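You operate a simulated robot arm through the tools that you are given. There is no shell and no other tool.

Carry out the task below with a simulated robot arm. There is one attempt and no reset: what you move stays moved.

JOB
Start the machine up, send the carriage home and store the size from the job sheet.
Fine: the red button is pulled up; rows and step stay.

It is judged by the outcome, as a careful person would: the job done as asked, and still so three seconds after it is handed in. It fails if anything else is knocked over, pushed out of place, dropped, spilled or broken. Flat cloth is picked up by pressing the open fingertips on it (5 to 10 N) and closing them slowly along it; thin cloth reads only 2 to 8 mm in the jaws.

ROBOT AND FRAMES
A 7-joint arm with a two-finger parallel gripper, fixed in place. Base frame: the origin is on the floor under the middle of its stand, x ahead of it, y to its left, z up; the work surface is at about z = 940. Units: mm, degrees, N and s.
With the tool pointing down near the work surface it reaches from about 240 to 640 mm from the base axis. Its first joint turns from -166.0 to 166.0 degrees. Payload 1.57 kg.
The tool frame sits at the grasp point between the pads (the TCP): z along the fingers, y along the line on which they close. The tips reach 30 mm beyond it. The gripper opens to 80 mm. The fingers are 17 mm wide and 12 mm thick; the gripper's body (40 by 82 mm) begins 80 mm behind the TCP.
Orientation is told as [roll, pitch, yaw] about the base's x, y, z axes, in that order, counted from this pose: with the fingers straight down and closing along the base's y, the tool's x points along the base's -x, its y along +y and its z along -z.

CONTROLS
- The arm moves only by the tool nudge_tool. Its argument "series" is a list of rows, each a list of 7 numbers: the gripper command, from -1 (fully open) to 1 (shut), values between in proportion, then the shift along the tool's x, y, z in units of 20 mm (1.0 is 20 mm), then the turn, a rotation vector about the tool's x, y, z in units of 6 degrees (1.0 is 6 degrees). In form: [[grip, tx, ty, tz, wx, wy, wz], ...]. A call has 1 to 20 rows; each row shifts and turns the commanded pose from where the row before left it, along the tool's axes as they then stand. A call with a number of a shift or a turn outside -1 to 1 is refused whole. Each row takes 0.2 s and may step no farther than 50 mm and 8.6 degrees from the row before; otherwise, or with a gripper value out of range, the whole call is refused. Where a pose cannot be reached the arm comes as near as it can. A force on the tool above 50 N (or 10 N above the force at the start of the call, whichever is more), or a blocked arm, ends the call early, and 0.2 s more pass. The fingers move at their own pace (about 72 mm/s each) and stop on an object; they squeeze with about 37 N. The grip force told is the motor's: it shows also when the fingers shut on nothing. Time passes only in rows, and 0.2 s behind the last, so rows that do not move let the fingers close. The reply holds the time, the measured pose of the TCP, the force on the tool along the base axes, the opening and the grip force, in the units named above and with some noise, with the torque about the TCP (base axes, N m) and any sound that the robot's microphone picked up, and new pictures: "views" is both (left out), scene, wrist or none.
- Cameras (640 x 400 px; columns grow to the right, rows downward): "scene" is fixed at [46.8, -502.5, 1552.6]; the picture's right is [0.92, -0.39, 0.00], its down [-0.25, -0.57, -0.78] and it looks along [0.31, 0.72, -0.62] (base axes); focal length 315 px, centre (320, 200). "wrist" rides on the gripper at [72, -7, -122] in the tool frame; the picture's right is [0.09, 1.00, 0.00], its down [-0.84, 0.08, -0.54] and it looks along [-0.54, 0.05, 0.84] (tool axes); focal length 238 px, centre (320, 200). There is no depth. A picture from a camera that has moved, and an enlarged one, comes with that camera's place and axes in the base frame and with its lens.
- slide_trunk(by): slides the trunk up (or, below 0, down) by that many mm; the arm rides with it, the base frame stays. It gives what a move gives, with no picture.
- close_up(camera, box): a new picture of the part [left, top, right, bottom] of that camera's present view, enlarged. No time passes.
- job_done(): hands the job in; it is judged then, once.

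Places have to be worked out from the pictures, the camera data and where the tool is seen. Open the gripper and draw the arm clear of the work before you hand the job in, unless the task says otherwise.

The tools are called after "Call:" by a JSON object that holds its "fn" and its "kwargs". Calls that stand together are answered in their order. nudge_tool: Moves the arm, as the interface text tells. Its arguments: {"type":"object","properties":{"series":{"type":"array","items":{"type":"array","items":{"type":"number"}}},"views":{"type":"string","enum":["both","scene","wrist","none"]}},"required":["series"]} The other tools are called the same way: slide_trunk (by) moves the trunk up or down; close_up (camera, box) takes an enlarged picture of a part of a camera's view; job_done () hands the job in.

At the start:

```text
clock: 0.0
position: [495.6, -16.1, 1312.1]
tcp_rot: [0.0, 0.0, 0.0]
contact_force: [0.0, 0.3, -0.7]
torque: [0.02, 0.03, 0.03]
finger_gap: 79.8
grasp_force: 0.1
trunk travel left (down, up): [-750.0, 240.0]
```

scene: 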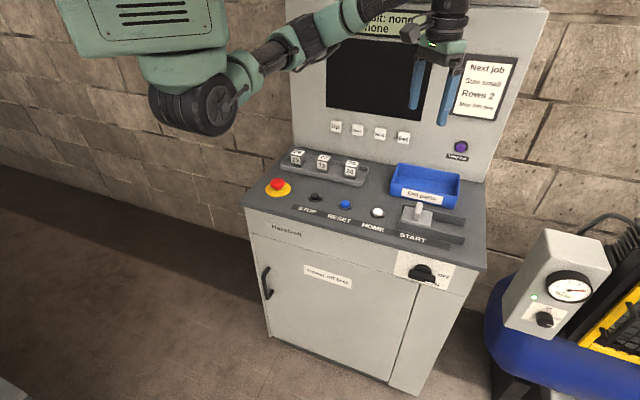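
wrist: 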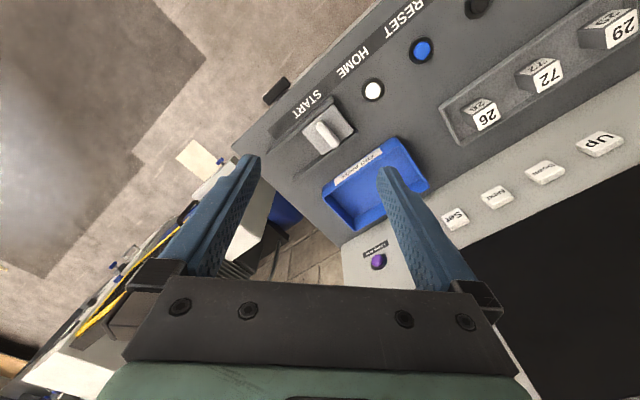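

I start by looking closely at the machine: the job sheet, the labels and the controls.

Call:
{"fn": "close_up", "kwargs": {"camera": "scene", "box": [440, 40, 540, 170]}}

Call:
{"fn": "close_up", "kwargs": {"camera": "scene", "box": [250, 140, 490, 290]}}

Call:
{"fn": "close_up", "kwargs": {"camera": "scene", "box": [300, 0, 460, 150]}}

Call:
{"fn": "close_up", "kwargs": {"camera": "scene", "box": [380, 230, 480, 300]}}

Call:
{"fn": "close_up", "kwargs": {"camera": "scene", "box": [480, 210, 640, 400]}}

Call:
{"fn": "close_up", "kwargs": {"camera": "wrist", "box": [220, 0, 640, 280]}}

```text
3.08 times, centred on (490, 105) of scene
camera zoom: at [46.8, -502.5, 1552.6], right [0.92, -0.39, 0.0], down [-0.25, -0.57, -0.78], along [0.31, 0.72, -0.62], focal length 969 px, centre (-203, 492)
```

zoom: 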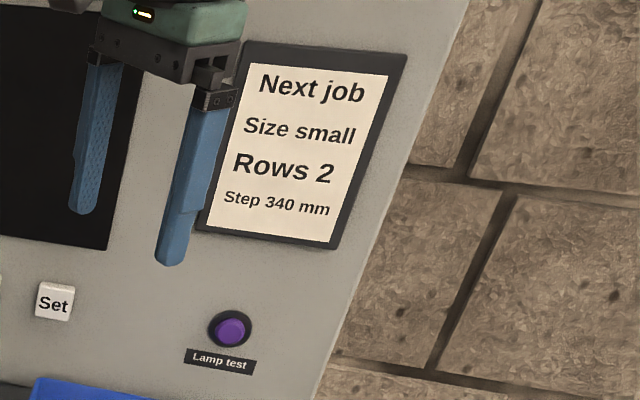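

```text
2.67 times, centred on (370, 215) of scene
camera zoom: at [46.8, -502.5, 1552.6], right [0.92, -0.39, 0.0], down [-0.25, -0.57, -0.78], along [0.31, 0.72, -0.62], focal length 840 px, centre (187, 160)
```

zoom: 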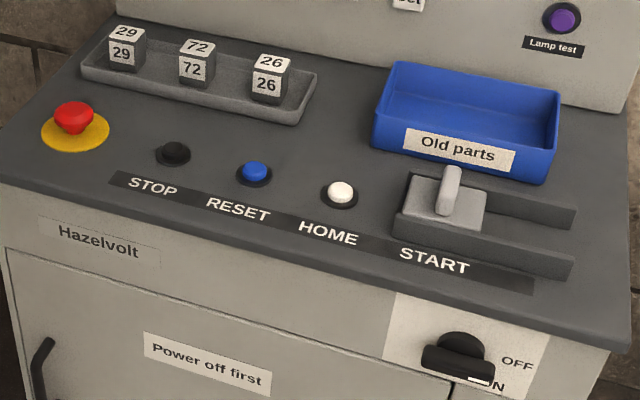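

```text
2.67 times, centred on (380, 75) of scene
camera zoom: at [46.8, -502.5, 1552.6], right [0.92, -0.39, 0.0], down [-0.25, -0.57, -0.78], along [0.31, 0.72, -0.62], focal length 840 px, centre (160, 533)
```

zoom: 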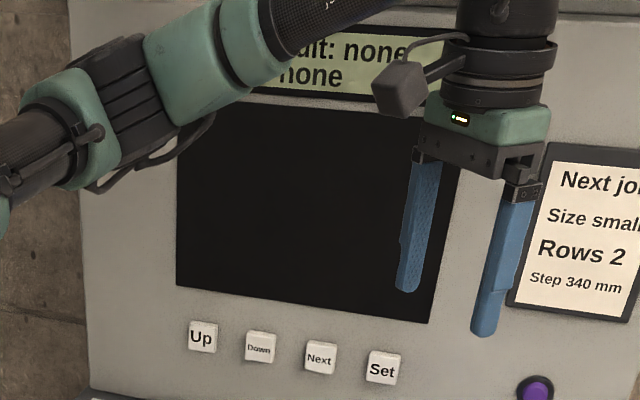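

```text
5.71 times, centred on (430, 265) of scene
camera zoom: at [46.8, -502.5, 1552.6], right [0.92, -0.39, 0.0], down [-0.25, -0.57, -0.78], along [0.31, 0.72, -0.62], focal length 1799 px, centre (-309, -171)
```

zoom: 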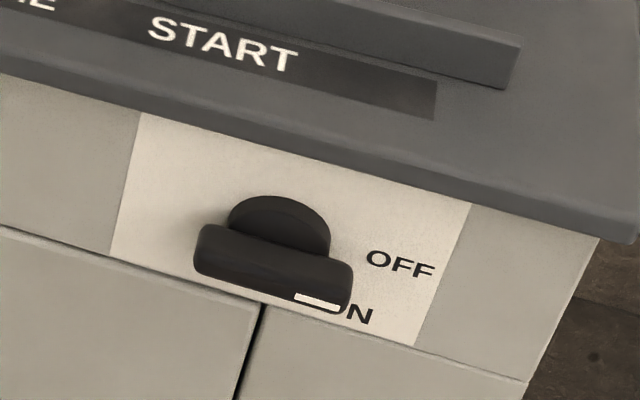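

```text
2.11 times, centred on (560, 305) of scene
camera zoom: at [46.8, -502.5, 1552.6], right [0.92, -0.39, 0.0], down [-0.25, -0.57, -0.78], along [0.31, 0.72, -0.62], focal length 663 px, centre (-185, -21)
```

zoom: 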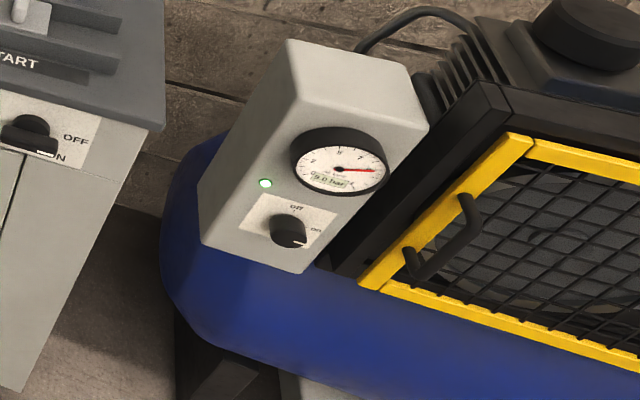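

```text
1.43 times, centred on (430, 140) of wrist
camera zoom: at [422.4, -23.9, 1433.6], right [-0.09, 1.0, 0.0], down [0.84, 0.08, 0.54], along [0.54, 0.05, -0.84], focal length 340 px, centre (163, 286)
```

zoom: 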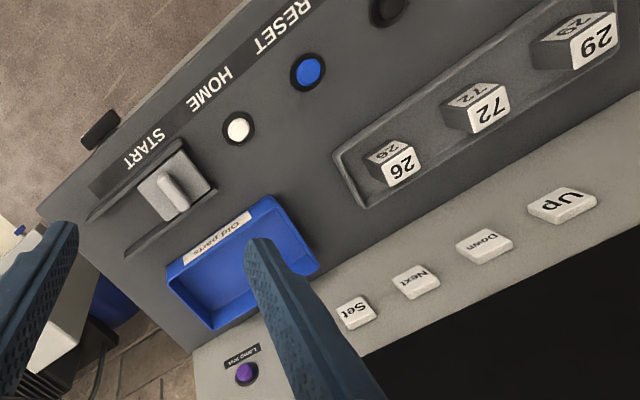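

The arm hides the top display, and the machine stands turned about 45° to the base: the button row runs along roughly (0.72,-0.69), and its front edge is about 280 mm from the base axis. I'll yaw the tool about 46° to face the machine squarely and look again.

Call:
{"fn": "nudge_tool", "kwargs": {"series": [[-1, 0, 0, 0, 0, 0, -0.96], [-1, 0, 0, 0, 0, 0, -0.96], [-1, 0, 0, 0, 0, 0, -0.96], [-1, 0, 0, 0, 0, 0, -0.96], [-1, 0, 0, 0, 0, 0, -0.96], [-1, 0, 0, 0, 0, 0, -0.96], [-1, 0, 0, 0, 0, 0, -0.96], [-1, 0, 0, 0, 0, 0, -0.96]], "views": "both"}}

```text
clock: 1.8
position: [495.6, -16.9, 1312.4]
tcp_rot: [-0.1, 0.0, 46.2]
contact_force: [0.2, 0.7, 0.2]
torque: [-0.02, -0.01, 0.01]
finger_gap: 80.1
grasp_force: 0.0
trunk travel left (down, up): [-750.0, 240.0]
camera wrist: at [449.0, -73.9, 1433.7], right [-0.78, 0.62, 0.0], down [0.52, 0.66, 0.54], along [0.34, 0.42, -0.84], focal length 238 px, centre (320, 200)
```

scene: 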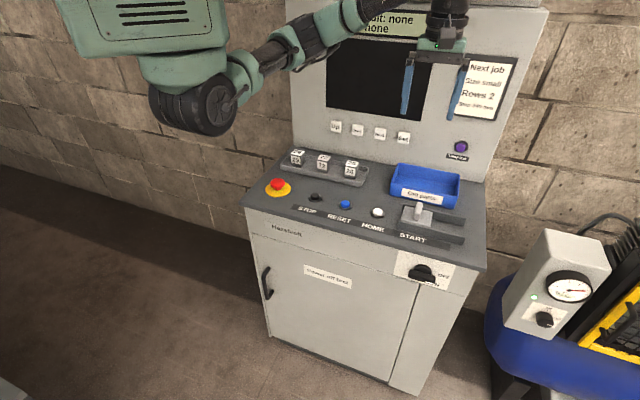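
wrist: 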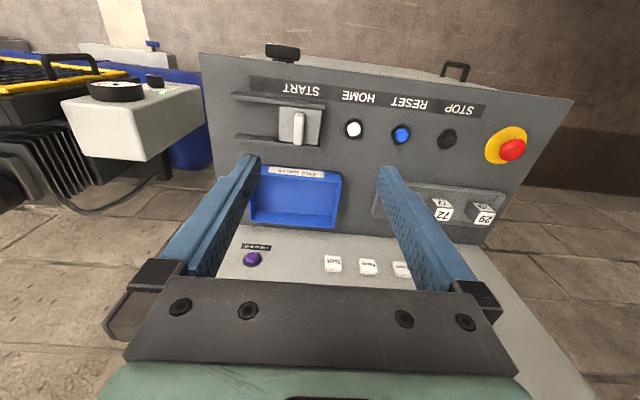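

The picture geometry agrees between both cameras: HOME is near (482,77,950), Set near (686,271,1057), and the machine is yawed 45°. I now draw the hand back and down in front of the machine and tilt it 45° forward, so that the wrist camera can see the power knob and the scene camera can see the display.

Call:
{"fn": "nudge_tool", "kwargs": {"series": [[-1, 0.99, -0.49, 0.7, 0, 0, 0], [-1, 0.99, -0.49, 0.7, 0, 0, 0], [-1, 0.99, -0.49, 0.7, 0, 0, 0], [-1, 0.99, -0.49, 0.7, 0, 0, 0], [-1, 0.99, -0.49, 0.7, 0, 0, 0], [-1, 0.99, -0.49, 0.7, 0, 0, 0], [-1, 0.99, -0.49, 0.7, 0, 0, 0], [-1, 0.99, -0.49, 0.7, 0, 0, 0], [-1, 0, 0, 0, 0, -0.94, 0], [-1, 0, 0, 0, 0, -0.94, 0], [-1, 0, 0, 0, 0, -0.94, 0], [-1, 0, 0, 0, 0, -0.94, 0], [-1, 0, 0, 0, 0, -0.94, 0], [-1, 0, 0, 0, 0, -0.94, 0], [-1, 0, 0, 0, 0, -0.94, 0], [-1, 0, 0, 0, 0, -0.94, 0]], "views": "both"}}

```text
clock: 5.2
position: [441.5, -186.5, 1200.9]
tcp_rot: [0.0, -45.1, 46.3]
contact_force: [-0.1, -1.3, 0.3]
torque: [0.01, 0.02, -0.03]
finger_gap: 79.9
grasp_force: 0.0
trunk travel left (down, up): [-750.0, 240.0]
camera wrist: at [351.0, -289.2, 1234.4], right [-0.76, 0.64, -0.07], down [0.09, 0.2, 0.98], along [0.64, 0.74, -0.21], focal length 238 px, centre (320, 200)
```

scene: 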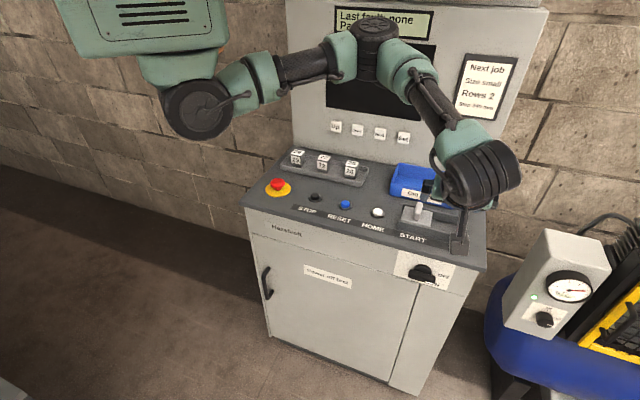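
wrist: 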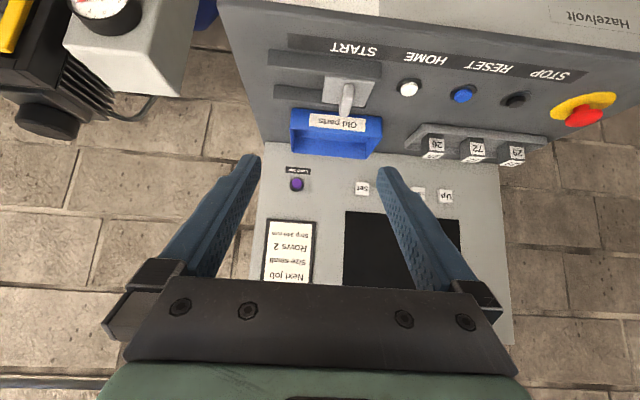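

Call:
{"fn": "close_up", "kwargs": {"camera": "scene", "box": [320, 0, 450, 50]}}

Call:
{"fn": "close_up", "kwargs": {"camera": "wrist", "box": [260, 0, 480, 150]}}

Call:
{"fn": "close_up", "kwargs": {"camera": "wrist", "box": [240, 140, 520, 350]}}

```text
4.92 times, centred on (385, 25) of scene
camera zoom: at [46.8, -502.5, 1552.6], right [0.92, -0.39, 0.0], down [-0.25, -0.57, -0.78], along [0.31, 0.72, -0.62], focal length 1550 px, centre (0, 1062)
```

zoom: 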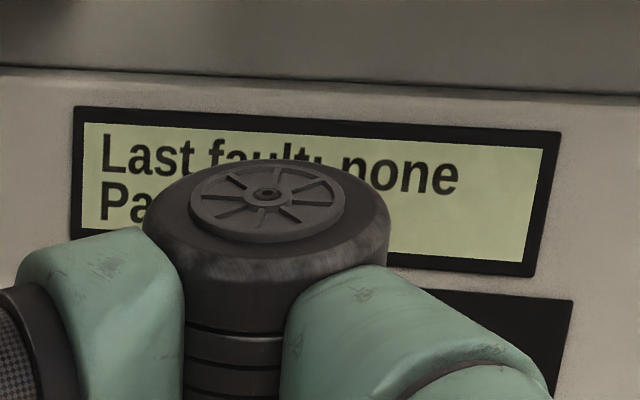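

```text
2.67 times, centred on (370, 75) of wrist
camera zoom: at [351.0, -289.2, 1234.4], right [-0.76, 0.64, -0.07], down [0.09, 0.2, 0.98], along [0.64, 0.74, -0.21], focal length 636 px, centre (187, 533)
```

zoom: 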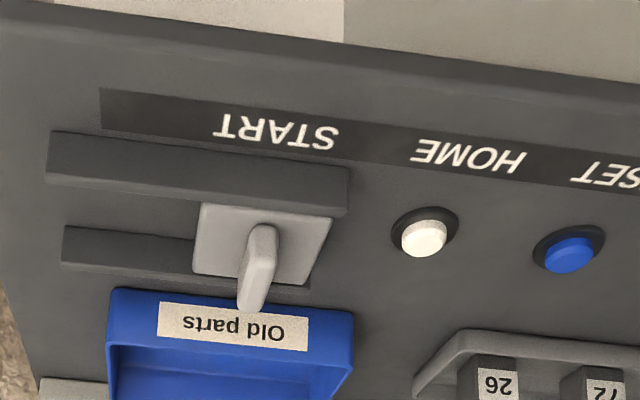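

```text
1.90 times, centred on (380, 245) of wrist
camera zoom: at [351.0, -289.2, 1234.4], right [-0.76, 0.64, -0.07], down [0.09, 0.2, 0.98], along [0.64, 0.74, -0.21], focal length 454 px, centre (206, 114)
```

zoom: 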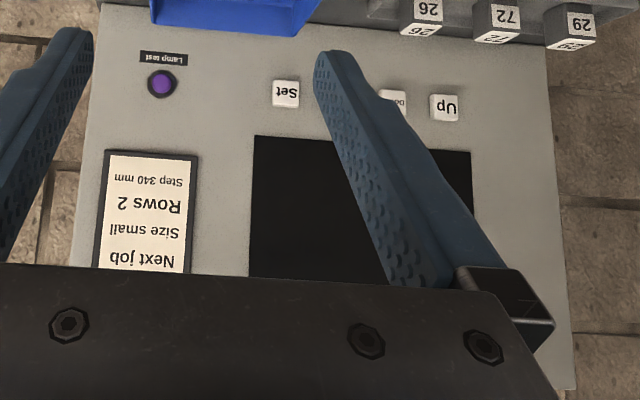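

The START label sits by a sliding plate between rails (a cover), and the upper display reads "Last fault: none / Pa… none". I lower the trunk 200 mm to bring the wrist camera in front of the power knob.

Call:
{"fn": "slide_trunk", "kwargs": {"by": -200}}

Call:
{"fn": "nudge_tool", "kwargs": {"series": [[-1, 0, 0, 0, 0, 0, 0]], "views": "both"}}

```text
clock: 7.4
position: [441.8, -184.9, 998.3]
tcp_rot: [0.0, -45.1, 46.1]
contact_force: [0.1, 0.0, 1.0]
torque: [0.0, 0.02, -0.01]
finger_gap: 80.1
grasp_force: 0.1
trunk travel left (down, up): [-550.0, 440.0]
```

```text
clock: 7.8
position: [441.5, -185.9, 999.9]
tcp_rot: [0.0, -45.1, 46.1]
contact_force: [-0.9, 0.0, -0.6]
torque: [-0.02, -0.02, 0.0]
finger_gap: 79.9
grasp_force: 0.0
trunk travel left (down, up): [-550.0, 440.0]
camera wrist: at [351.0, -289.0, 1034.8], right [-0.76, 0.64, -0.07], down [0.09, 0.2, 0.98], along [0.64, 0.74, -0.21], focal length 238 px, centre (320, 200)
```

scene: 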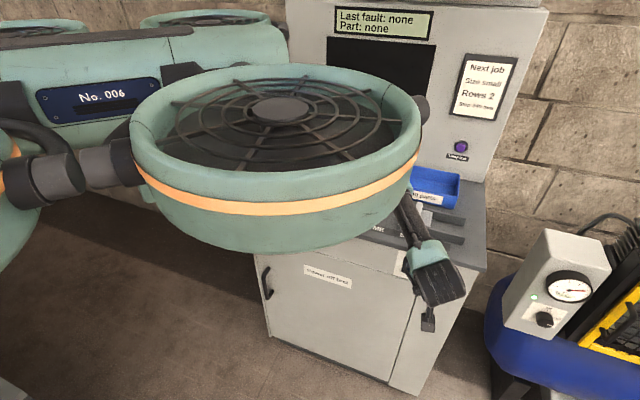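
wrist: 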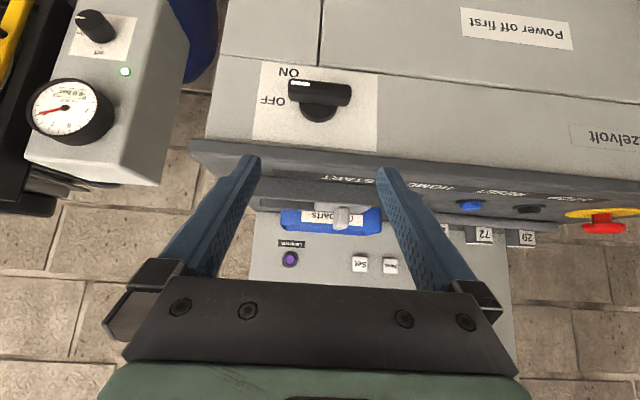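

The full display reads "Last fault: none / Part: none". I zoom in on the knob from the wrist camera.

Call:
{"fn": "close_up", "kwargs": {"camera": "wrist", "box": [240, 50, 400, 150]}}

Call:
{"fn": "close_up", "kwargs": {"camera": "wrist", "box": [20, 0, 180, 150]}}

```text
4.00 times, centred on (320, 100) of wrist
camera zoom: at [351.0, -289.0, 1034.8], right [-0.76, 0.64, -0.07], down [0.09, 0.2, 0.98], along [0.64, 0.74, -0.21], focal length 953 px, centre (320, 600)
```

zoom: 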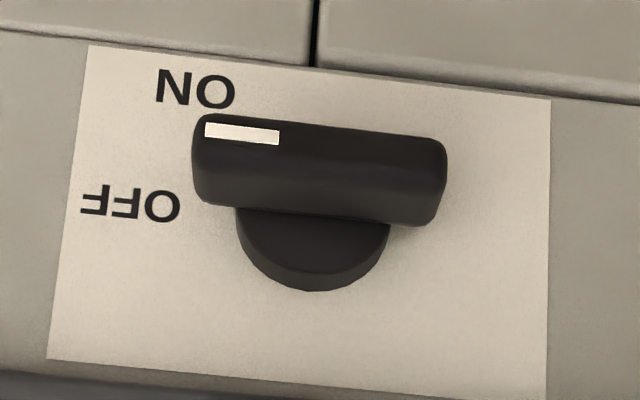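

```text
2.67 times, centred on (100, 75) of wrist
camera zoom: at [351.0, -289.0, 1034.8], right [-0.76, 0.64, -0.07], down [0.09, 0.2, 0.98], along [0.64, 0.74, -0.21], focal length 636 px, centre (907, 533)
```

zoom: 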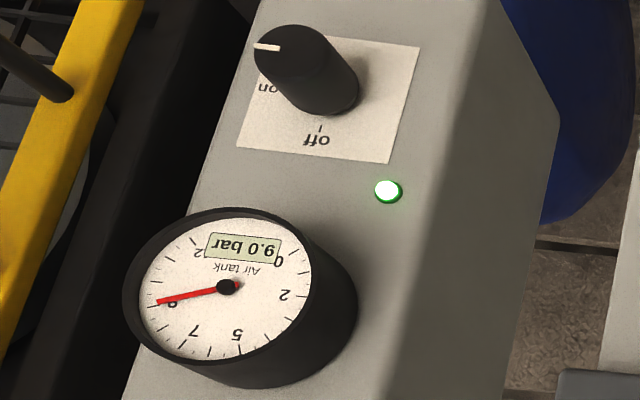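

Pointer of the main knob is horizontal at OFF; ON is 45° clockwise (downwards). I place the knob centre at about (531,-96,860), bar front at m≈275 mm along the machine's inward normal. I'll bring the tool horizontal facing the machine, then roll it so the fingers close vertically on the bar.

Call:
{"fn": "nudge_tool", "kwargs": {"series": [[-0.2, 0, 0, 0, 0, -0.94, 0], [-0.2, 0, 0, 0, 0, -0.94, 0], [-0.2, 0, 0, 0, 0, -0.94, 0], [-0.2, 0, 0, 0, 0, -0.94, 0], [-0.2, 0, 0, 0, 0, -0.94, 0], [-0.2, 0, 0, 0, 0, -0.94, 0], [-0.2, 0, 0, 0, 0, -0.94, 0], [-0.2, 0, 0, 0, 0, -0.92, 0], [-0.2, 0, 0, 0, 0, 0, -1], [-0.2, 0, 0, 0, 0, 0, -1], [-0.2, 0, 0, 0, 0, 0, -1], [-0.2, 0, 0, 0, 0, 0, -1], [-0.2, 0, 0, 0, 0, 0, -1], [-0.2, 0, 0, 0, 0, 0, -1], [-0.2, 0, 0, 0, 0, 0, -1], [-0.2, 0, 0, 0, 0, 0, -1]], "views": "both"}}

```text
clock: 11.2
position: [568.0, -246.3, 1051.2]
tcp_rot: [-84.7, -41.9, 132.3]
contact_force: [0.5, 1.1, 0.3]
torque: [0.04, -0.01, -0.02]
finger_gap: 47.8
grasp_force: 0.1
out of reach, approached as far as the arm can: row 8, 11, 12, 13, 14, 15, 16
trunk travel left (down, up): [-550.0, 440.0]
camera wrist: at [521.8, -375.3, 1016.2], right [-0.47, 0.38, -0.8], down [-0.84, 0.11, 0.54], along [0.29, 0.92, 0.27], focal length 238 px, centre (320, 200)
```

scene: 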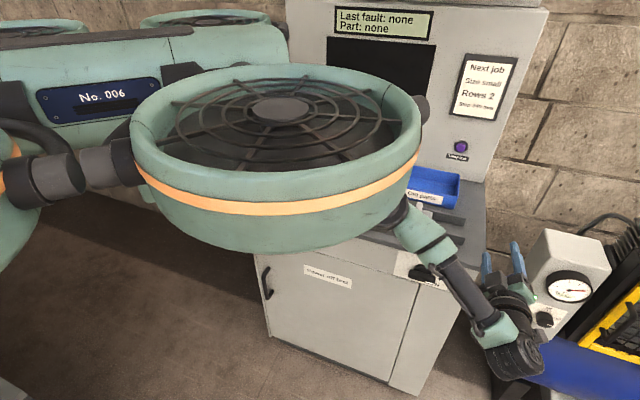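
wrist: 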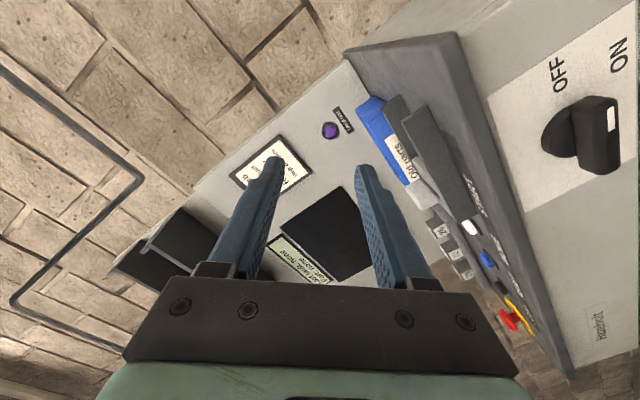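

That pose was out of reach and the hand swung off to the right, clear of everything. I reverse the turns to get back, and will instead work the knob with a fingertip from a 45° tilt.

Call:
{"fn": "nudge_tool", "kwargs": {"series": [[-0.2, 0, 0, 0, 0, 0, 1], [-0.2, 0, 0, 0, 0, 0, 1], [-0.2, 0, 0, 0, 0, 0, 1], [-0.2, 0, 0, 0, 0, 0, 1], [-0.2, 0, 0, 0, 0, 0, 1], [-0.2, 0, 0, 0, 0, 0, 1], [-0.2, 0, 0, 0, 0, 0, 1], [-0.2, 0, 0, 0, 0, 0, 1]], "views": "both"}}

```text
clock: 13.0
position: [568.1, -246.6, 1051.5]
tcp_rot: [1.2, -86.1, 44.6]
contact_force: [0.0, 0.3, 0.1]
torque: [-0.01, 0.01, -0.01]
finger_gap: 48.0
grasp_force: 0.1
trunk travel left (down, up): [-550.0, 440.0]
camera wrist: at [483.8, -341.6, 988.2], right [-0.72, 0.69, -0.09], down [-0.39, -0.29, 0.87], along [0.58, 0.66, 0.48], focal length 238 px, centre (320, 200)
```

scene: 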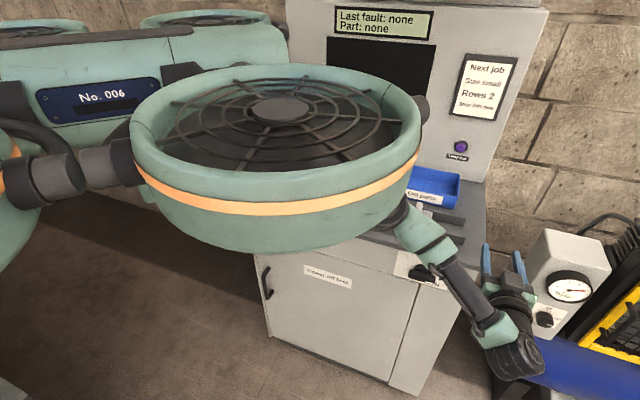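
wrist: 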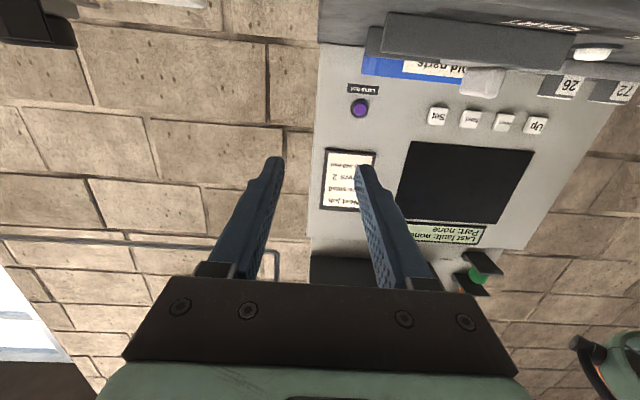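

The command was reset to the reached pose: horizontal and square to the machine at (568,-247,1051), with no reach warning. From here I try sliding down and left to in front of the knob, keeping the tips about 25 mm short of it.

Call:
{"fn": "nudge_tool", "kwargs": {"series": [[-0.2, 0.9, 0, 0, 0, 0, 0], [-0.2, 0.9, 0, 0, 0, 0, 0], [-0.2, 0.9, 0, 0, 0, 0, 0], [-0.2, 0.9, 0, 0, 0, 0, 0], [-0.2, 0.9, 0, 0, 0, 0, 0]], "views": "none"}}

```text
clock: 14.2
position: [562.0, -250.9, 960.5]
tcp_rot: [-0.4, -86.2, 46.1]
contact_force: [0.2, -0.3, 0.0]
torque: [-0.01, 0.01, -0.02]
finger_gap: 48.0
grasp_force: 0.1
trunk travel left (down, up): [-550.0, 440.0]
```

Lowering works without a reach warning. I continue down 100 mm and left about 60 mm.

Call:
{"fn": "nudge_tool", "kwargs": {"series": [[-0.2, 1.0, 0.3, 0.1, 0, 0, 0], [-0.2, 1.0, 0.4, 0.1, 0, 0, 0], [-0.2, 1.0, 0.6, 0.1, 0, 0, 0], [-0.2, 1.0, 0.8, 0.1, 0, 0, 0], [-0.2, 1.0, 0.8, 0.1, 0, 0, 0]], "views": "both"}}

```text
clock: 15.4
position: [524.1, -206.4, 861.9]
tcp_rot: [-0.5, -86.1, 46.3]
contact_force: [0.2, -0.8, 0.5]
torque: [0.02, -0.03, 0.01]
finger_gap: 48.1
grasp_force: 0.0
trunk travel left (down, up): [-550.0, 440.0]
camera wrist: at [440.6, -301.5, 797.7], right [-0.72, 0.69, -0.09], down [-0.39, -0.29, 0.87], along [0.57, 0.66, 0.48], focal length 238 px, centre (320, 200)
```

scene: 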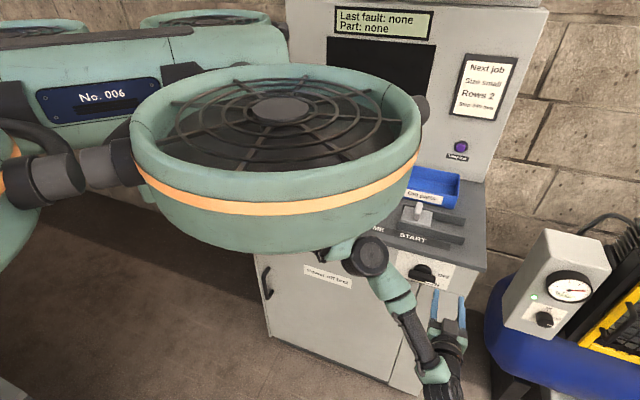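
wrist: 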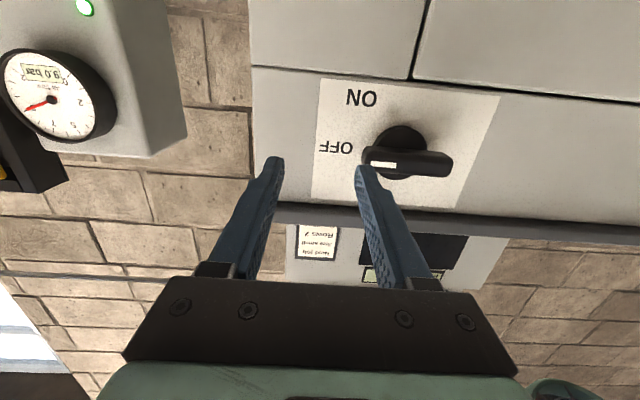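

Both cameras put the knob centre at about (531,-97,858), so the estimate is firm. I slide left 72 mm to line up with it.

Call:
{"fn": "nudge_tool", "kwargs": {"series": [[-0.2, 0, 0.9, 0.05, 0, 0, 0], [-0.2, 0, 0.9, 0.05, 0, 0, 0], [-0.2, 0, 0.9, 0.05, 0, 0, 0], [-0.2, 0, 0.9, 0.05, 0, 0, 0]], "views": "wrist"}}

```text
clock: 16.4
position: [474.6, -154.9, 859.9]
tcp_rot: [-0.8, -86.1, 46.6]
contact_force: [0.7, -0.1, 1.3]
torque: [-0.01, 0.03, -0.04]
finger_gap: 47.8
grasp_force: 0.0
trunk travel left (down, up): [-550.0, 440.0]
camera wrist: at [390.9, -250.2, 796.4], right [-0.72, 0.69, -0.09], down [-0.39, -0.29, 0.87], along [0.57, 0.66, 0.48], focal length 238 px, centre (320, 200)
```

wrist: 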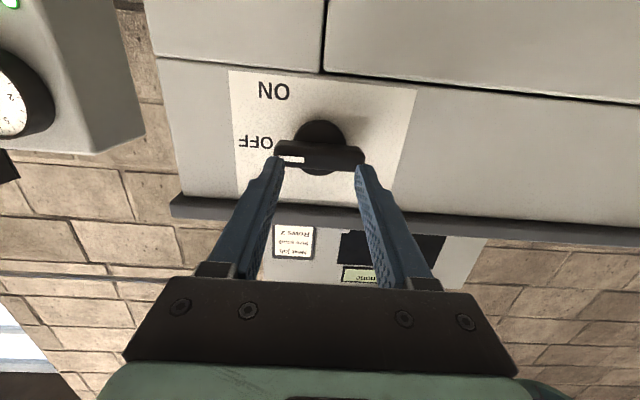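

Reachable and aligned (m=226, e=445, z=860). Now I level the tool and roll it −90° in two stages so the fingers close vertically.

Call:
{"fn": "nudge_tool", "kwargs": {"series": [[-0.2, 0, 0, 0, 0, -0.6, 0], [-0.2, 0, 0, 0, 0, 0, -1], [-0.2, 0, 0, 0, 0, 0, -1], [-0.2, 0, 0, 0, 0, 0, -1], [-0.2, 0, 0, 0, 0, 0, -1], [-0.2, 0, 0, 0, 0, 0, -1], [-0.2, 0, 0, 0, 0, 0, -1], [-0.2, 0, 0, 0, 0, 0, -1]], "views": "wrist"}}

```text
clock: 18.2
position: [530.3, -183.7, 835.0]
tcp_rot: [-89.5, -47.9, 135.5]
contact_force: [0.9, -0.1, -0.1]
torque: [-0.02, 0.0, 0.0]
finger_gap: 48.1
grasp_force: 0.2
out of reach, approached as far as the arm can: row 1, 4, 5, 6, 7, 8
trunk travel left (down, up): [-550.0, 440.0]
camera wrist: at [482.6, -307.8, 786.6], right [-0.49, 0.47, -0.74], down [-0.82, 0.04, 0.57], along [0.3, 0.88, 0.36], focal length 238 px, centre (320, 200)
```

wrist: 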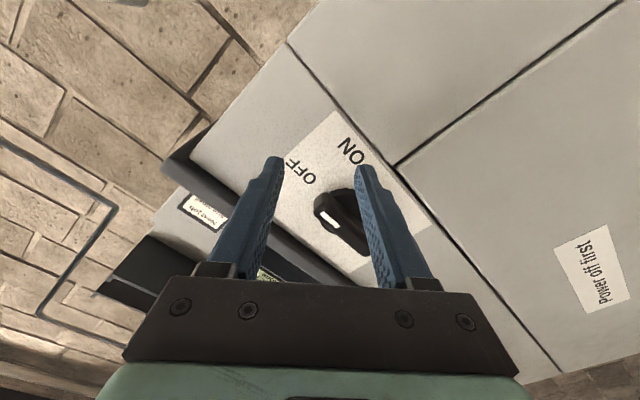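

Rolling to −90° is also out of reach here and shifted the hand right. A simpler way is to keep roll 0 and push the +e end of the bar down with closed fingertips. I move clear to the right and unroll.

Call:
{"fn": "nudge_tool", "kwargs": {"series": [[0.2, 0.5, -0.56, -0.3, 0, 0, 0], [0.6, 0.5, -0.56, -0.3, 0, 0, 0], [1, 0.0, 0, 0, 0, 0, 1], [1, 0, 0, 0, 0, 0, 1], [1, 0, 0, 0, 0, 0, 1], [1, 0, 0, 0, 0, 0, 1], [1, 0, 0, 0, 0, 0, 1], [1, 0, 0, 0, 0, 0, 1], [1, 0, 0, 0, 0, 0, 1]], "views": "both"}}

```text
clock: 20.2
position: [544.8, -214.2, 835.1]
tcp_rot: [10.3, -89.7, 35.4]
contact_force: [0.1, 0.2, 0.0]
torque: [-0.04, 0.01, 0.03]
finger_gap: 0.0
grasp_force: 21.2
trunk travel left (down, up): [-550.0, 440.0]
camera wrist: at [463.3, -305.6, 763.9], right [-0.71, 0.69, -0.09], down [-0.43, -0.33, 0.84], along [0.55, 0.64, 0.54], focal length 238 px, centre (320, 200)
```

scene: 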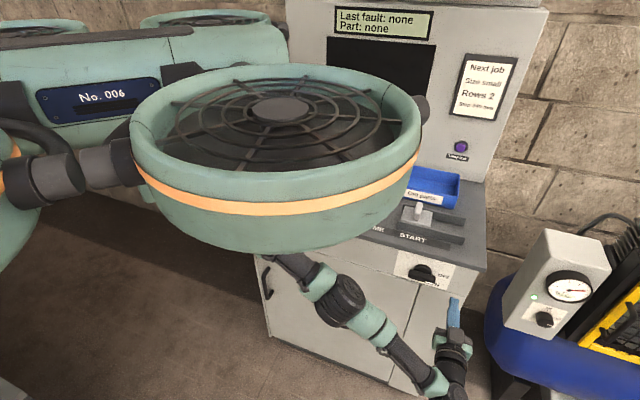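
wrist: 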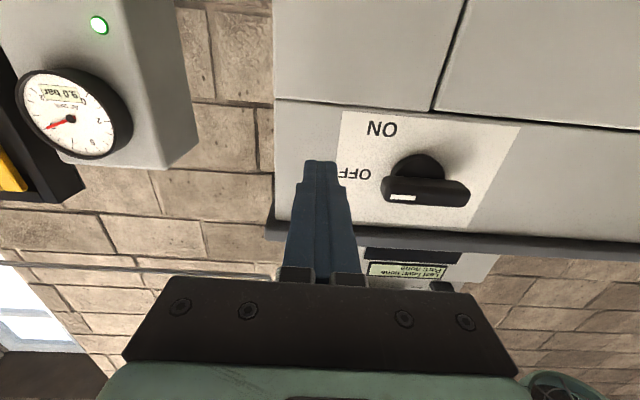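

Closed fingers are now level at m=234, e=537, z=835. I raise to z≈886 (9 mm above the bar top, below the desk underside at ~908) and shift left to e≈477, above the pointer end of the bar.

Call:
{"fn": "nudge_tool", "kwargs": {"series": [[1, -0.85, 0, 0, 0, 0, 0], [1, -0.85, 0, 0, 0, 0, 0], [1, -0.85, 0, 0, 0, 0, 0], [1, 0, 1, 0, 0, 0, 0], [1, 0, 1, 0, 0, 0, 0], [1, 0, 0.98, 0, 0, 0, 0]], "views": "wrist"}}

```text
clock: 21.6
position: [500.4, -172.0, 886.5]
tcp_rot: [-14.2, -89.6, 60.0]
contact_force: [0.4, -0.1, 0.1]
torque: [-0.01, 0.01, 0.01]
finger_gap: 0.0
grasp_force: 21.1
trunk travel left (down, up): [-550.0, 440.0]
camera wrist: at [418.4, -263.9, 815.2], right [-0.71, 0.69, -0.09], down [-0.43, -0.33, 0.84], along [0.55, 0.64, 0.54], focal length 238 px, centre (320, 200)
```

wrist: 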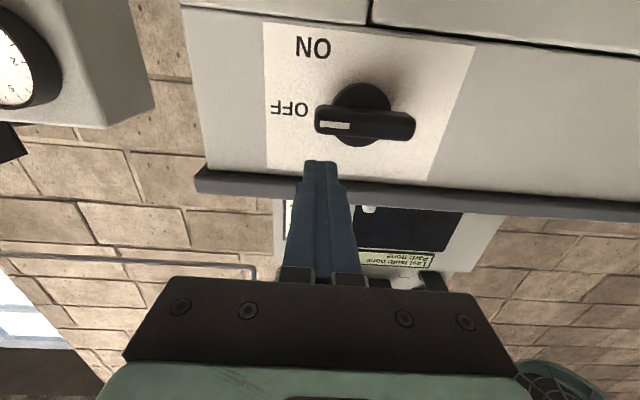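

Aligned at e=475, z=886.5; the bar spans e≈410–479 at z≈857. I move forward 30 mm above the bar end, then start pressing down in small steps.

Call:
{"fn": "nudge_tool", "kwargs": {"series": [[1, 0, 0, 0.5, 0, 0, 0], [1, 0, 0, 0.5, 0, 0, 0], [1, 0, 0, 0.5, 0, 0, 0], [1, 0.3, 0, 0, 0, 0, 0], [1, 0.3, 0, 0, 0, 0, 0]], "views": "wrist"}}

```text
clock: 22.8
position: [521.7, -150.0, 875.4]
tcp_rot: [-42.7, -89.7, 88.4]
contact_force: [0.6, 0.1, 4.5]
torque: [0.09, -0.08, 0.05]
finger_gap: 0.1
grasp_force: 21.2
trunk travel left (down, up): [-550.0, 440.0]
camera wrist: at [440.6, -241.9, 803.8], right [-0.71, 0.69, -0.1], down [-0.43, -0.33, 0.84], along [0.55, 0.64, 0.54], focal length 238 px, centre (320, 200)
```

wrist: 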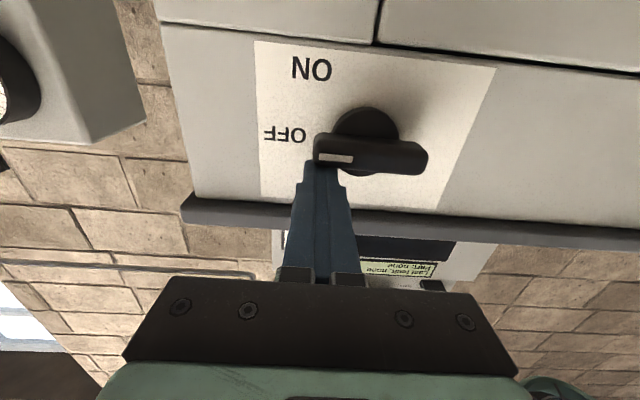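

Contact shows as 4.5 N upward at z=875, as predicted. I press on down 15 mm in 5 mm steps.

Call:
{"fn": "nudge_tool", "kwargs": {"series": [[1, 0.25, 0, 0, 0, 0, 0], [1, 0.25, 0, 0, 0, 0, 0], [1, 0.25, 0, 0, 0, 0, 0]], "views": "wrist"}}

```text
clock: 23.6
position: [522.0, -150.6, 857.8]
tcp_rot: [10.8, -89.5, 35.1]
contact_force: [-0.6, -0.2, 0.3]
torque: [0.0, -0.02, 0.02]
finger_gap: 0.0
grasp_force: 21.2
trunk travel left (down, up): [-550.0, 440.0]
camera wrist: at [440.0, -242.7, 787.1], right [-0.71, 0.69, -0.09], down [-0.43, -0.33, 0.84], along [0.55, 0.64, 0.53], focal length 238 px, centre (320, 200)
```

wrist: 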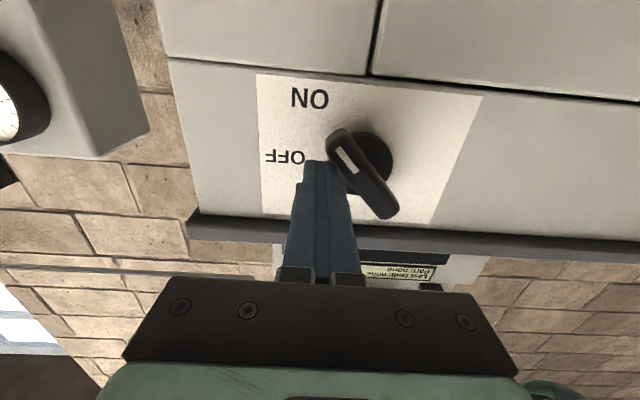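

The bar turned past 45° towards ON and the force dropped, so it seems to have snapped over. I draw back and look at it and the screen.

Call:
{"fn": "nudge_tool", "kwargs": {"series": [[1, 0, 0, -0.5, 0, 0, 0], [1, 0, 0, -0.5, 0, 0, 0], [1, 0, -0.5, -0.3, 0, 0, 0], [1, 0, -1, 0, 0, 0, 0], [1, 0, -1, 0, 0, 0, 0]], "views": "both"}}

Call:
{"fn": "close_up", "kwargs": {"camera": "wrist", "box": [300, 30, 620, 230]}}

Call:
{"fn": "close_up", "kwargs": {"camera": "scene", "box": [320, 0, 560, 150]}}

```text
clock: 24.8
position: [539.8, -204.4, 858.2]
tcp_rot: [-8.8, -89.7, 54.5]
contact_force: [0.3, -0.1, -0.7]
torque: [0.01, 0.02, -0.01]
finger_gap: 0.1
grasp_force: 21.3
trunk travel left (down, up): [-550.0, 440.0]
camera wrist: at [458.7, -296.1, 787.7], right [-0.71, 0.69, -0.09], down [-0.43, -0.33, 0.84], along [0.55, 0.64, 0.54], focal length 238 px, centre (320, 200)
```

scene: 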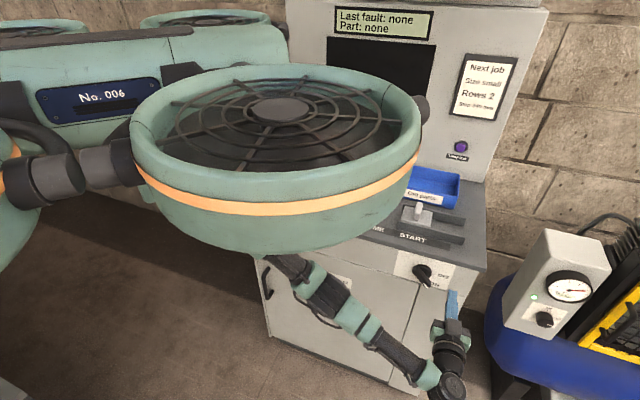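
wrist: 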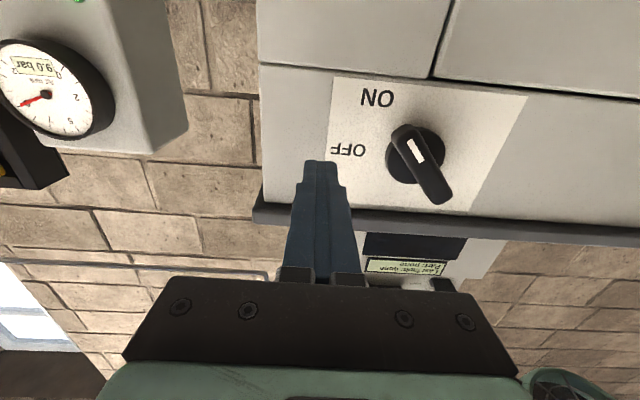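

```text
2.00 times, centred on (460, 130) of wrist
camera zoom: at [458.7, -296.1, 787.7], right [-0.71, 0.69, -0.09], down [-0.43, -0.33, 0.84], along [0.55, 0.64, 0.54], focal length 477 px, centre (40, 340)
```

zoom: 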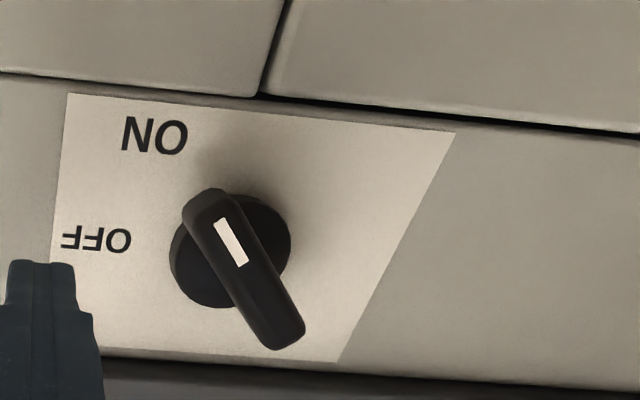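

```text
2.67 times, centred on (440, 75) of scene
camera zoom: at [46.8, -502.5, 1552.6], right [0.92, -0.39, 0.0], down [-0.25, -0.57, -0.78], along [0.31, 0.72, -0.62], focal length 840 px, centre (0, 533)
```

zoom: 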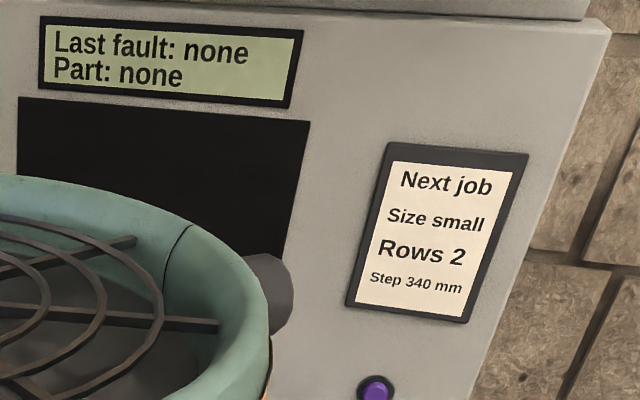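

The pointer now stands on ON. The torso blocks the scene view of the screen, so I raise the trunk back 200 mm; the tips at m≈267 clear the desk edge at ~283.

Call:
{"fn": "slide_trunk", "kwargs": {"by": 200}}

Call:
{"fn": "nudge_tool", "kwargs": {"series": [[1, 0, 0, 0, 0, 0, 0]], "views": "both"}}

```text
clock: 26.9
position: [538.9, -204.6, 1059.0]
tcp_rot: [-6.9, -89.7, 52.6]
contact_force: [0.5, -0.2, 0.2]
torque: [-0.01, -0.01, 0.01]
finger_gap: 0.0
grasp_force: 21.3
trunk travel left (down, up): [-750.0, 240.0]
```

```text
clock: 27.3
position: [540.1, -204.2, 1059.5]
tcp_rot: [-7.8, -89.7, 53.7]
contact_force: [-0.3, 0.8, -0.3]
torque: [0.01, -0.02, 0.01]
finger_gap: 0.0
grasp_force: 21.7
trunk travel left (down, up): [-750.0, 240.0]
camera wrist: at [458.5, -296.0, 987.7], right [-0.71, 0.69, -0.09], down [-0.43, -0.33, 0.84], along [0.55, 0.64, 0.53], focal length 238 px, centre (320, 200)
```

scene: 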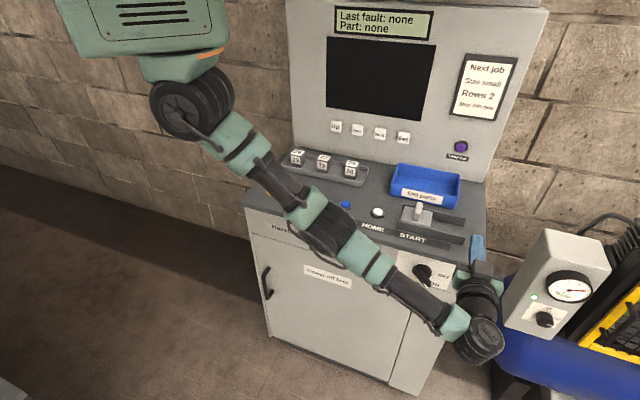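
wrist: 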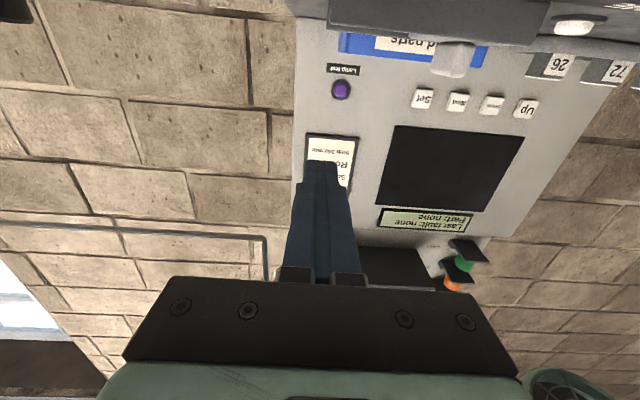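

The screen is still dark with the power on, so the start sequence is still needed. I zoom in on the screen, the lamps on top and the START slider.

Call:
{"fn": "close_up", "kwargs": {"camera": "wrist", "box": [360, 180, 540, 300]}}

Call:
{"fn": "close_up", "kwargs": {"camera": "scene", "box": [350, 150, 500, 290]}}

Call:
{"fn": "close_up", "kwargs": {"camera": "scene", "box": [310, 20, 450, 150]}}

```text
3.33 times, centred on (450, 240) of wrist
camera zoom: at [458.5, -296.0, 987.7], right [-0.71, 0.69, -0.09], down [-0.43, -0.33, 0.84], along [0.55, 0.64, 0.53], focal length 794 px, centre (-113, 67)
```

zoom: 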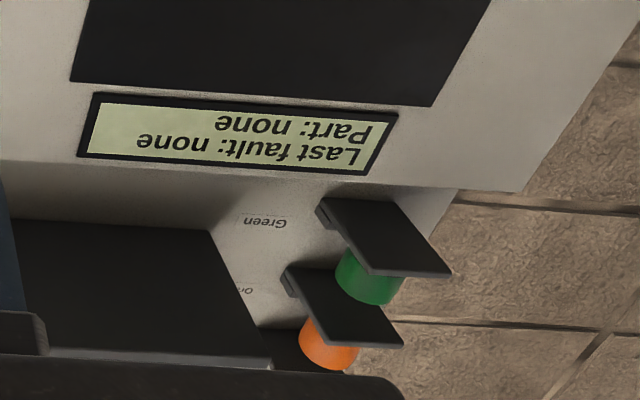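

```text
2.86 times, centred on (425, 220) of scene
camera zoom: at [46.8, -502.5, 1552.6], right [0.92, -0.39, 0.0], down [-0.25, -0.57, -0.78], along [0.31, 0.72, -0.62], focal length 900 px, centre (20, 143)
```

zoom: 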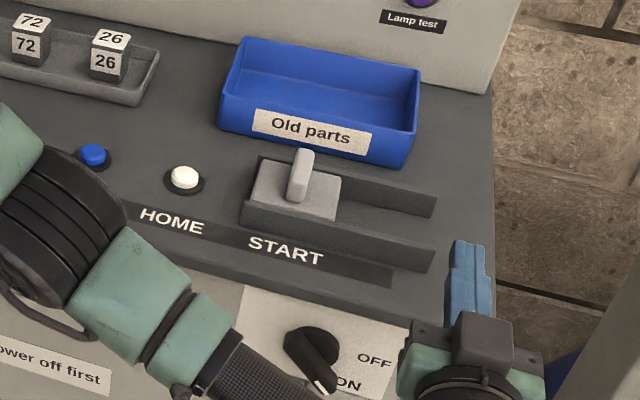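

```text
3.08 times, centred on (380, 85) of scene
camera zoom: at [46.8, -502.5, 1552.6], right [0.92, -0.39, 0.0], down [-0.25, -0.57, -0.78], along [0.31, 0.72, -0.62], focal length 969 px, centre (135, 554)
```

zoom: 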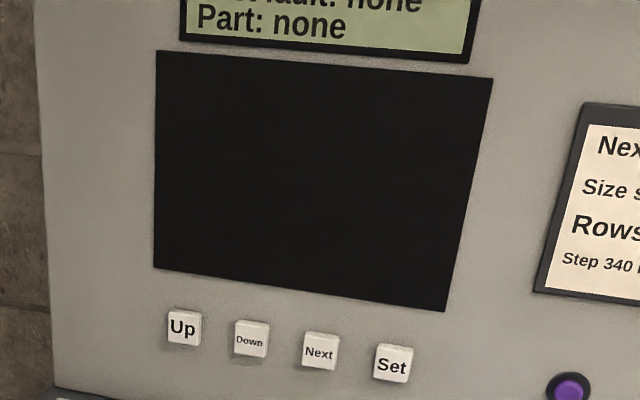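

The START slider's handle, cross-checked from two views, stands at about m=403, e=392 with its top at z≈1006; the plate must slide along the rails towards +e (right) and probably covers the START button. I turn the tool back to vertical and raise it.

Call:
{"fn": "nudge_tool", "kwargs": {"series": [[0, 0, 0, 0, 0, 1, 0], [0, 0, 0, 0, 0, 1, 0], [0, 0, 0, 0, 0, 1, 0], [0, 0, 0, 0, 0, 1, 0], [0, 0, 0, 0, 0, 1, 0], [0, 0, 0, 0, 0, 1, 0], [0, 0, 0, 0, 0, 1, 0], [0, 0, 0, 0, 0, 1, 0], [0, 0, 0, 0, 0, 1, 0], [0, 0, 0, 0, 0, 1, 0], [0, 0, 0, 0, 0, 1, 0], [0, 0, 0, 0, 0, 1, 0], [0, 0, 0, 0, 0, 1, 0], [0, 0, 0, 0, 0, 1, 0], [0, 0, 0, 0, 0, 0.95, 0], [0, 0, 0, -1, 0, 0, 0], [0, 0, 0, -1, 0, 0, 0], [0, 0, 0, -1, 0, 0, 0]], "views": "both"}}

```text
clock: 31.1
position: [539.6, -203.9, 1120.4]
tcp_rot: [-0.1, 0.0, 45.7]
contact_force: [-1.2, 0.3, 0.1]
torque: [-0.01, 0.0, -0.06]
finger_gap: 40.1
grasp_force: 0.0
trunk travel left (down, up): [-750.0, 240.0]
camera wrist: at [493.6, -259.1, 1242.1], right [-0.78, 0.63, 0.0], down [0.53, 0.65, 0.54], along [0.34, 0.42, -0.84], focal length 238 px, centre (320, 200)
```

scene: 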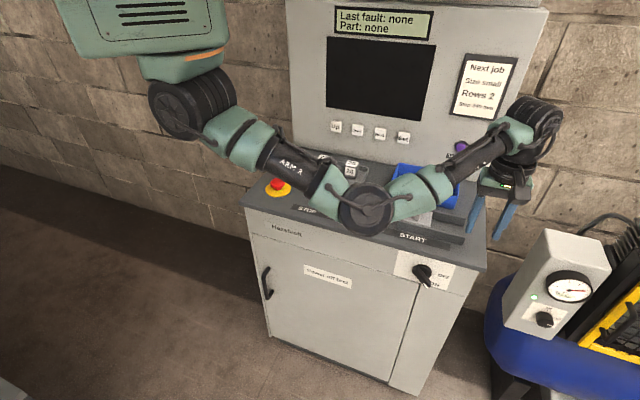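
wrist: 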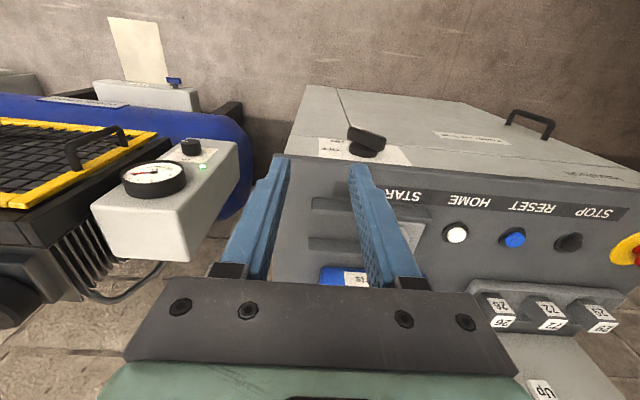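

The tool is vertical at m=237, e=526, z=1120. I move over the slider handle at this height, well clear of the desk, and watch the elbow.

Call:
{"fn": "nudge_tool", "kwargs": {"series": [[0, -0.92, 0.74, 0, 0, 0, 0], [0, -0.92, 0.74, 0, 0, 0, 0], [0, -0.92, 0.74, 0, 0, 0, 0], [0, -0.92, 0.74, 0, 0, 0, 0], [0, -0.92, 0.74, 0, 0, 0, 0], [0, -0.92, 0.74, 0, 0, 0, 0], [0, -0.92, 0.74, 0, 0, 0, 0], [0, -0.92, 0.74, 0, 0, 0, 0], [0, -0.92, 0.74, 0, 0, 0, 0]], "views": "both"}}

```text
clock: 33.1
position: [559.2, 6.5, 1118.5]
tcp_rot: [0.1, 0.2, 45.7]
contact_force: [-0.6, 0.3, 1.1]
torque: [-0.01, 0.02, -0.01]
finger_gap: 40.0
grasp_force: 0.1
trunk travel left (down, up): [-750.0, 240.0]
camera wrist: at [513.4, -48.8, 1239.8], right [-0.78, 0.63, 0.0], down [0.53, 0.65, 0.54], along [0.34, 0.42, -0.84], focal length 238 px, centre (320, 200)
```

scene: 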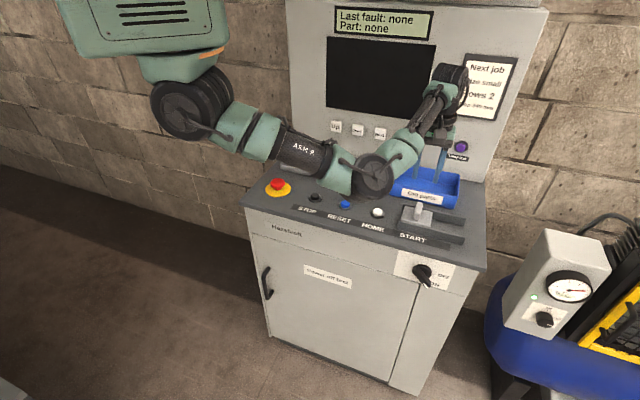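
wrist: 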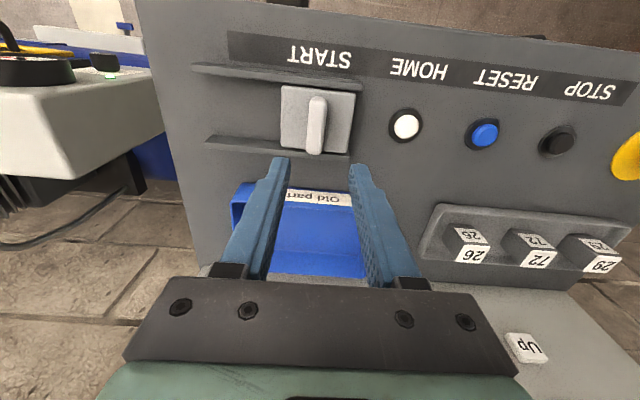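

I'm above the handle (m=400, e=391). The elbow hangs low, so I raise the trunk 120 mm for desk clearance before reaching down.

Call:
{"fn": "slide_trunk", "kwargs": {"by": 120}}

Call:
{"fn": "nudge_tool", "kwargs": {"series": [[0, 0, 0, 1, 0, 0, 0], [0, 0, 0, 1, 0, 0, 0], [0, 0, 0, 1, 0, 0, 0], [0, 0, 0, 1, 0, 0, 0], [0, 0, 0, 1, 0, 0, 0], [0, 0, 0, 1, 0, 0, 0], [0, 0, 0, 1, 0, 0, 0], [0, 0, 0, 1, 0, 0, 0], [0, 0, 0, 1, 0, 0, 0]], "views": "both"}}

```text
clock: 34.6
position: [559.8, 7.3, 1237.3]
tcp_rot: [0.0, -0.1, 45.8]
contact_force: [-0.2, -0.2, -0.6]
torque: [0.0, 0.0, 0.02]
finger_gap: 39.9
grasp_force: 0.0
trunk travel left (down, up): [-870.0, 120.0]
```

```text
clock: 36.6
position: [561.2, 6.5, 1056.8]
tcp_rot: [0.1, 0.0, 45.8]
contact_force: [-0.1, 0.3, -0.8]
torque: [0.02, -0.01, 0.02]
finger_gap: 40.2
grasp_force: 0.0
trunk travel left (down, up): [-870.0, 120.0]
camera wrist: at [514.2, -49.1, 1179.3], right [-0.78, 0.63, 0.0], down [0.53, 0.65, 0.54], along [0.34, 0.42, -0.84], focal length 238 px, centre (320, 200)
```

scene: 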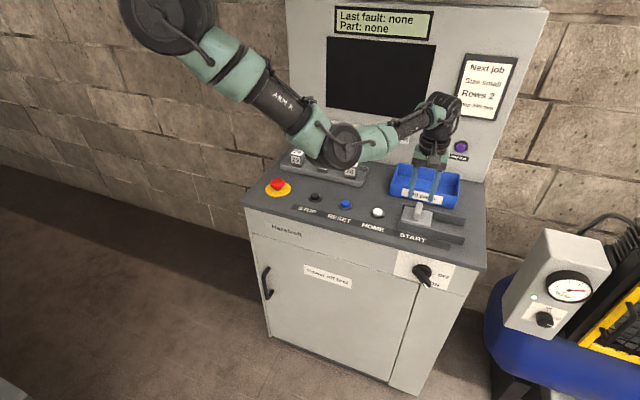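
wrist: 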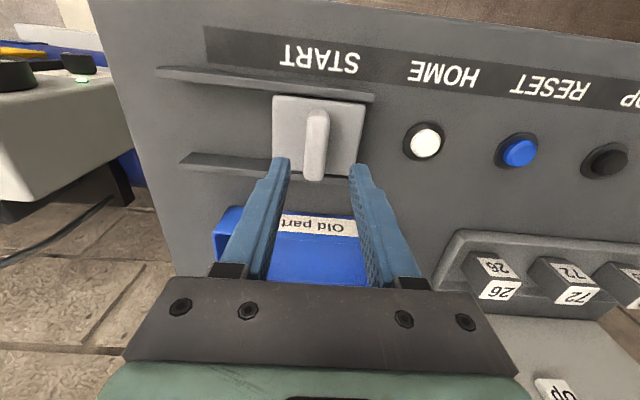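

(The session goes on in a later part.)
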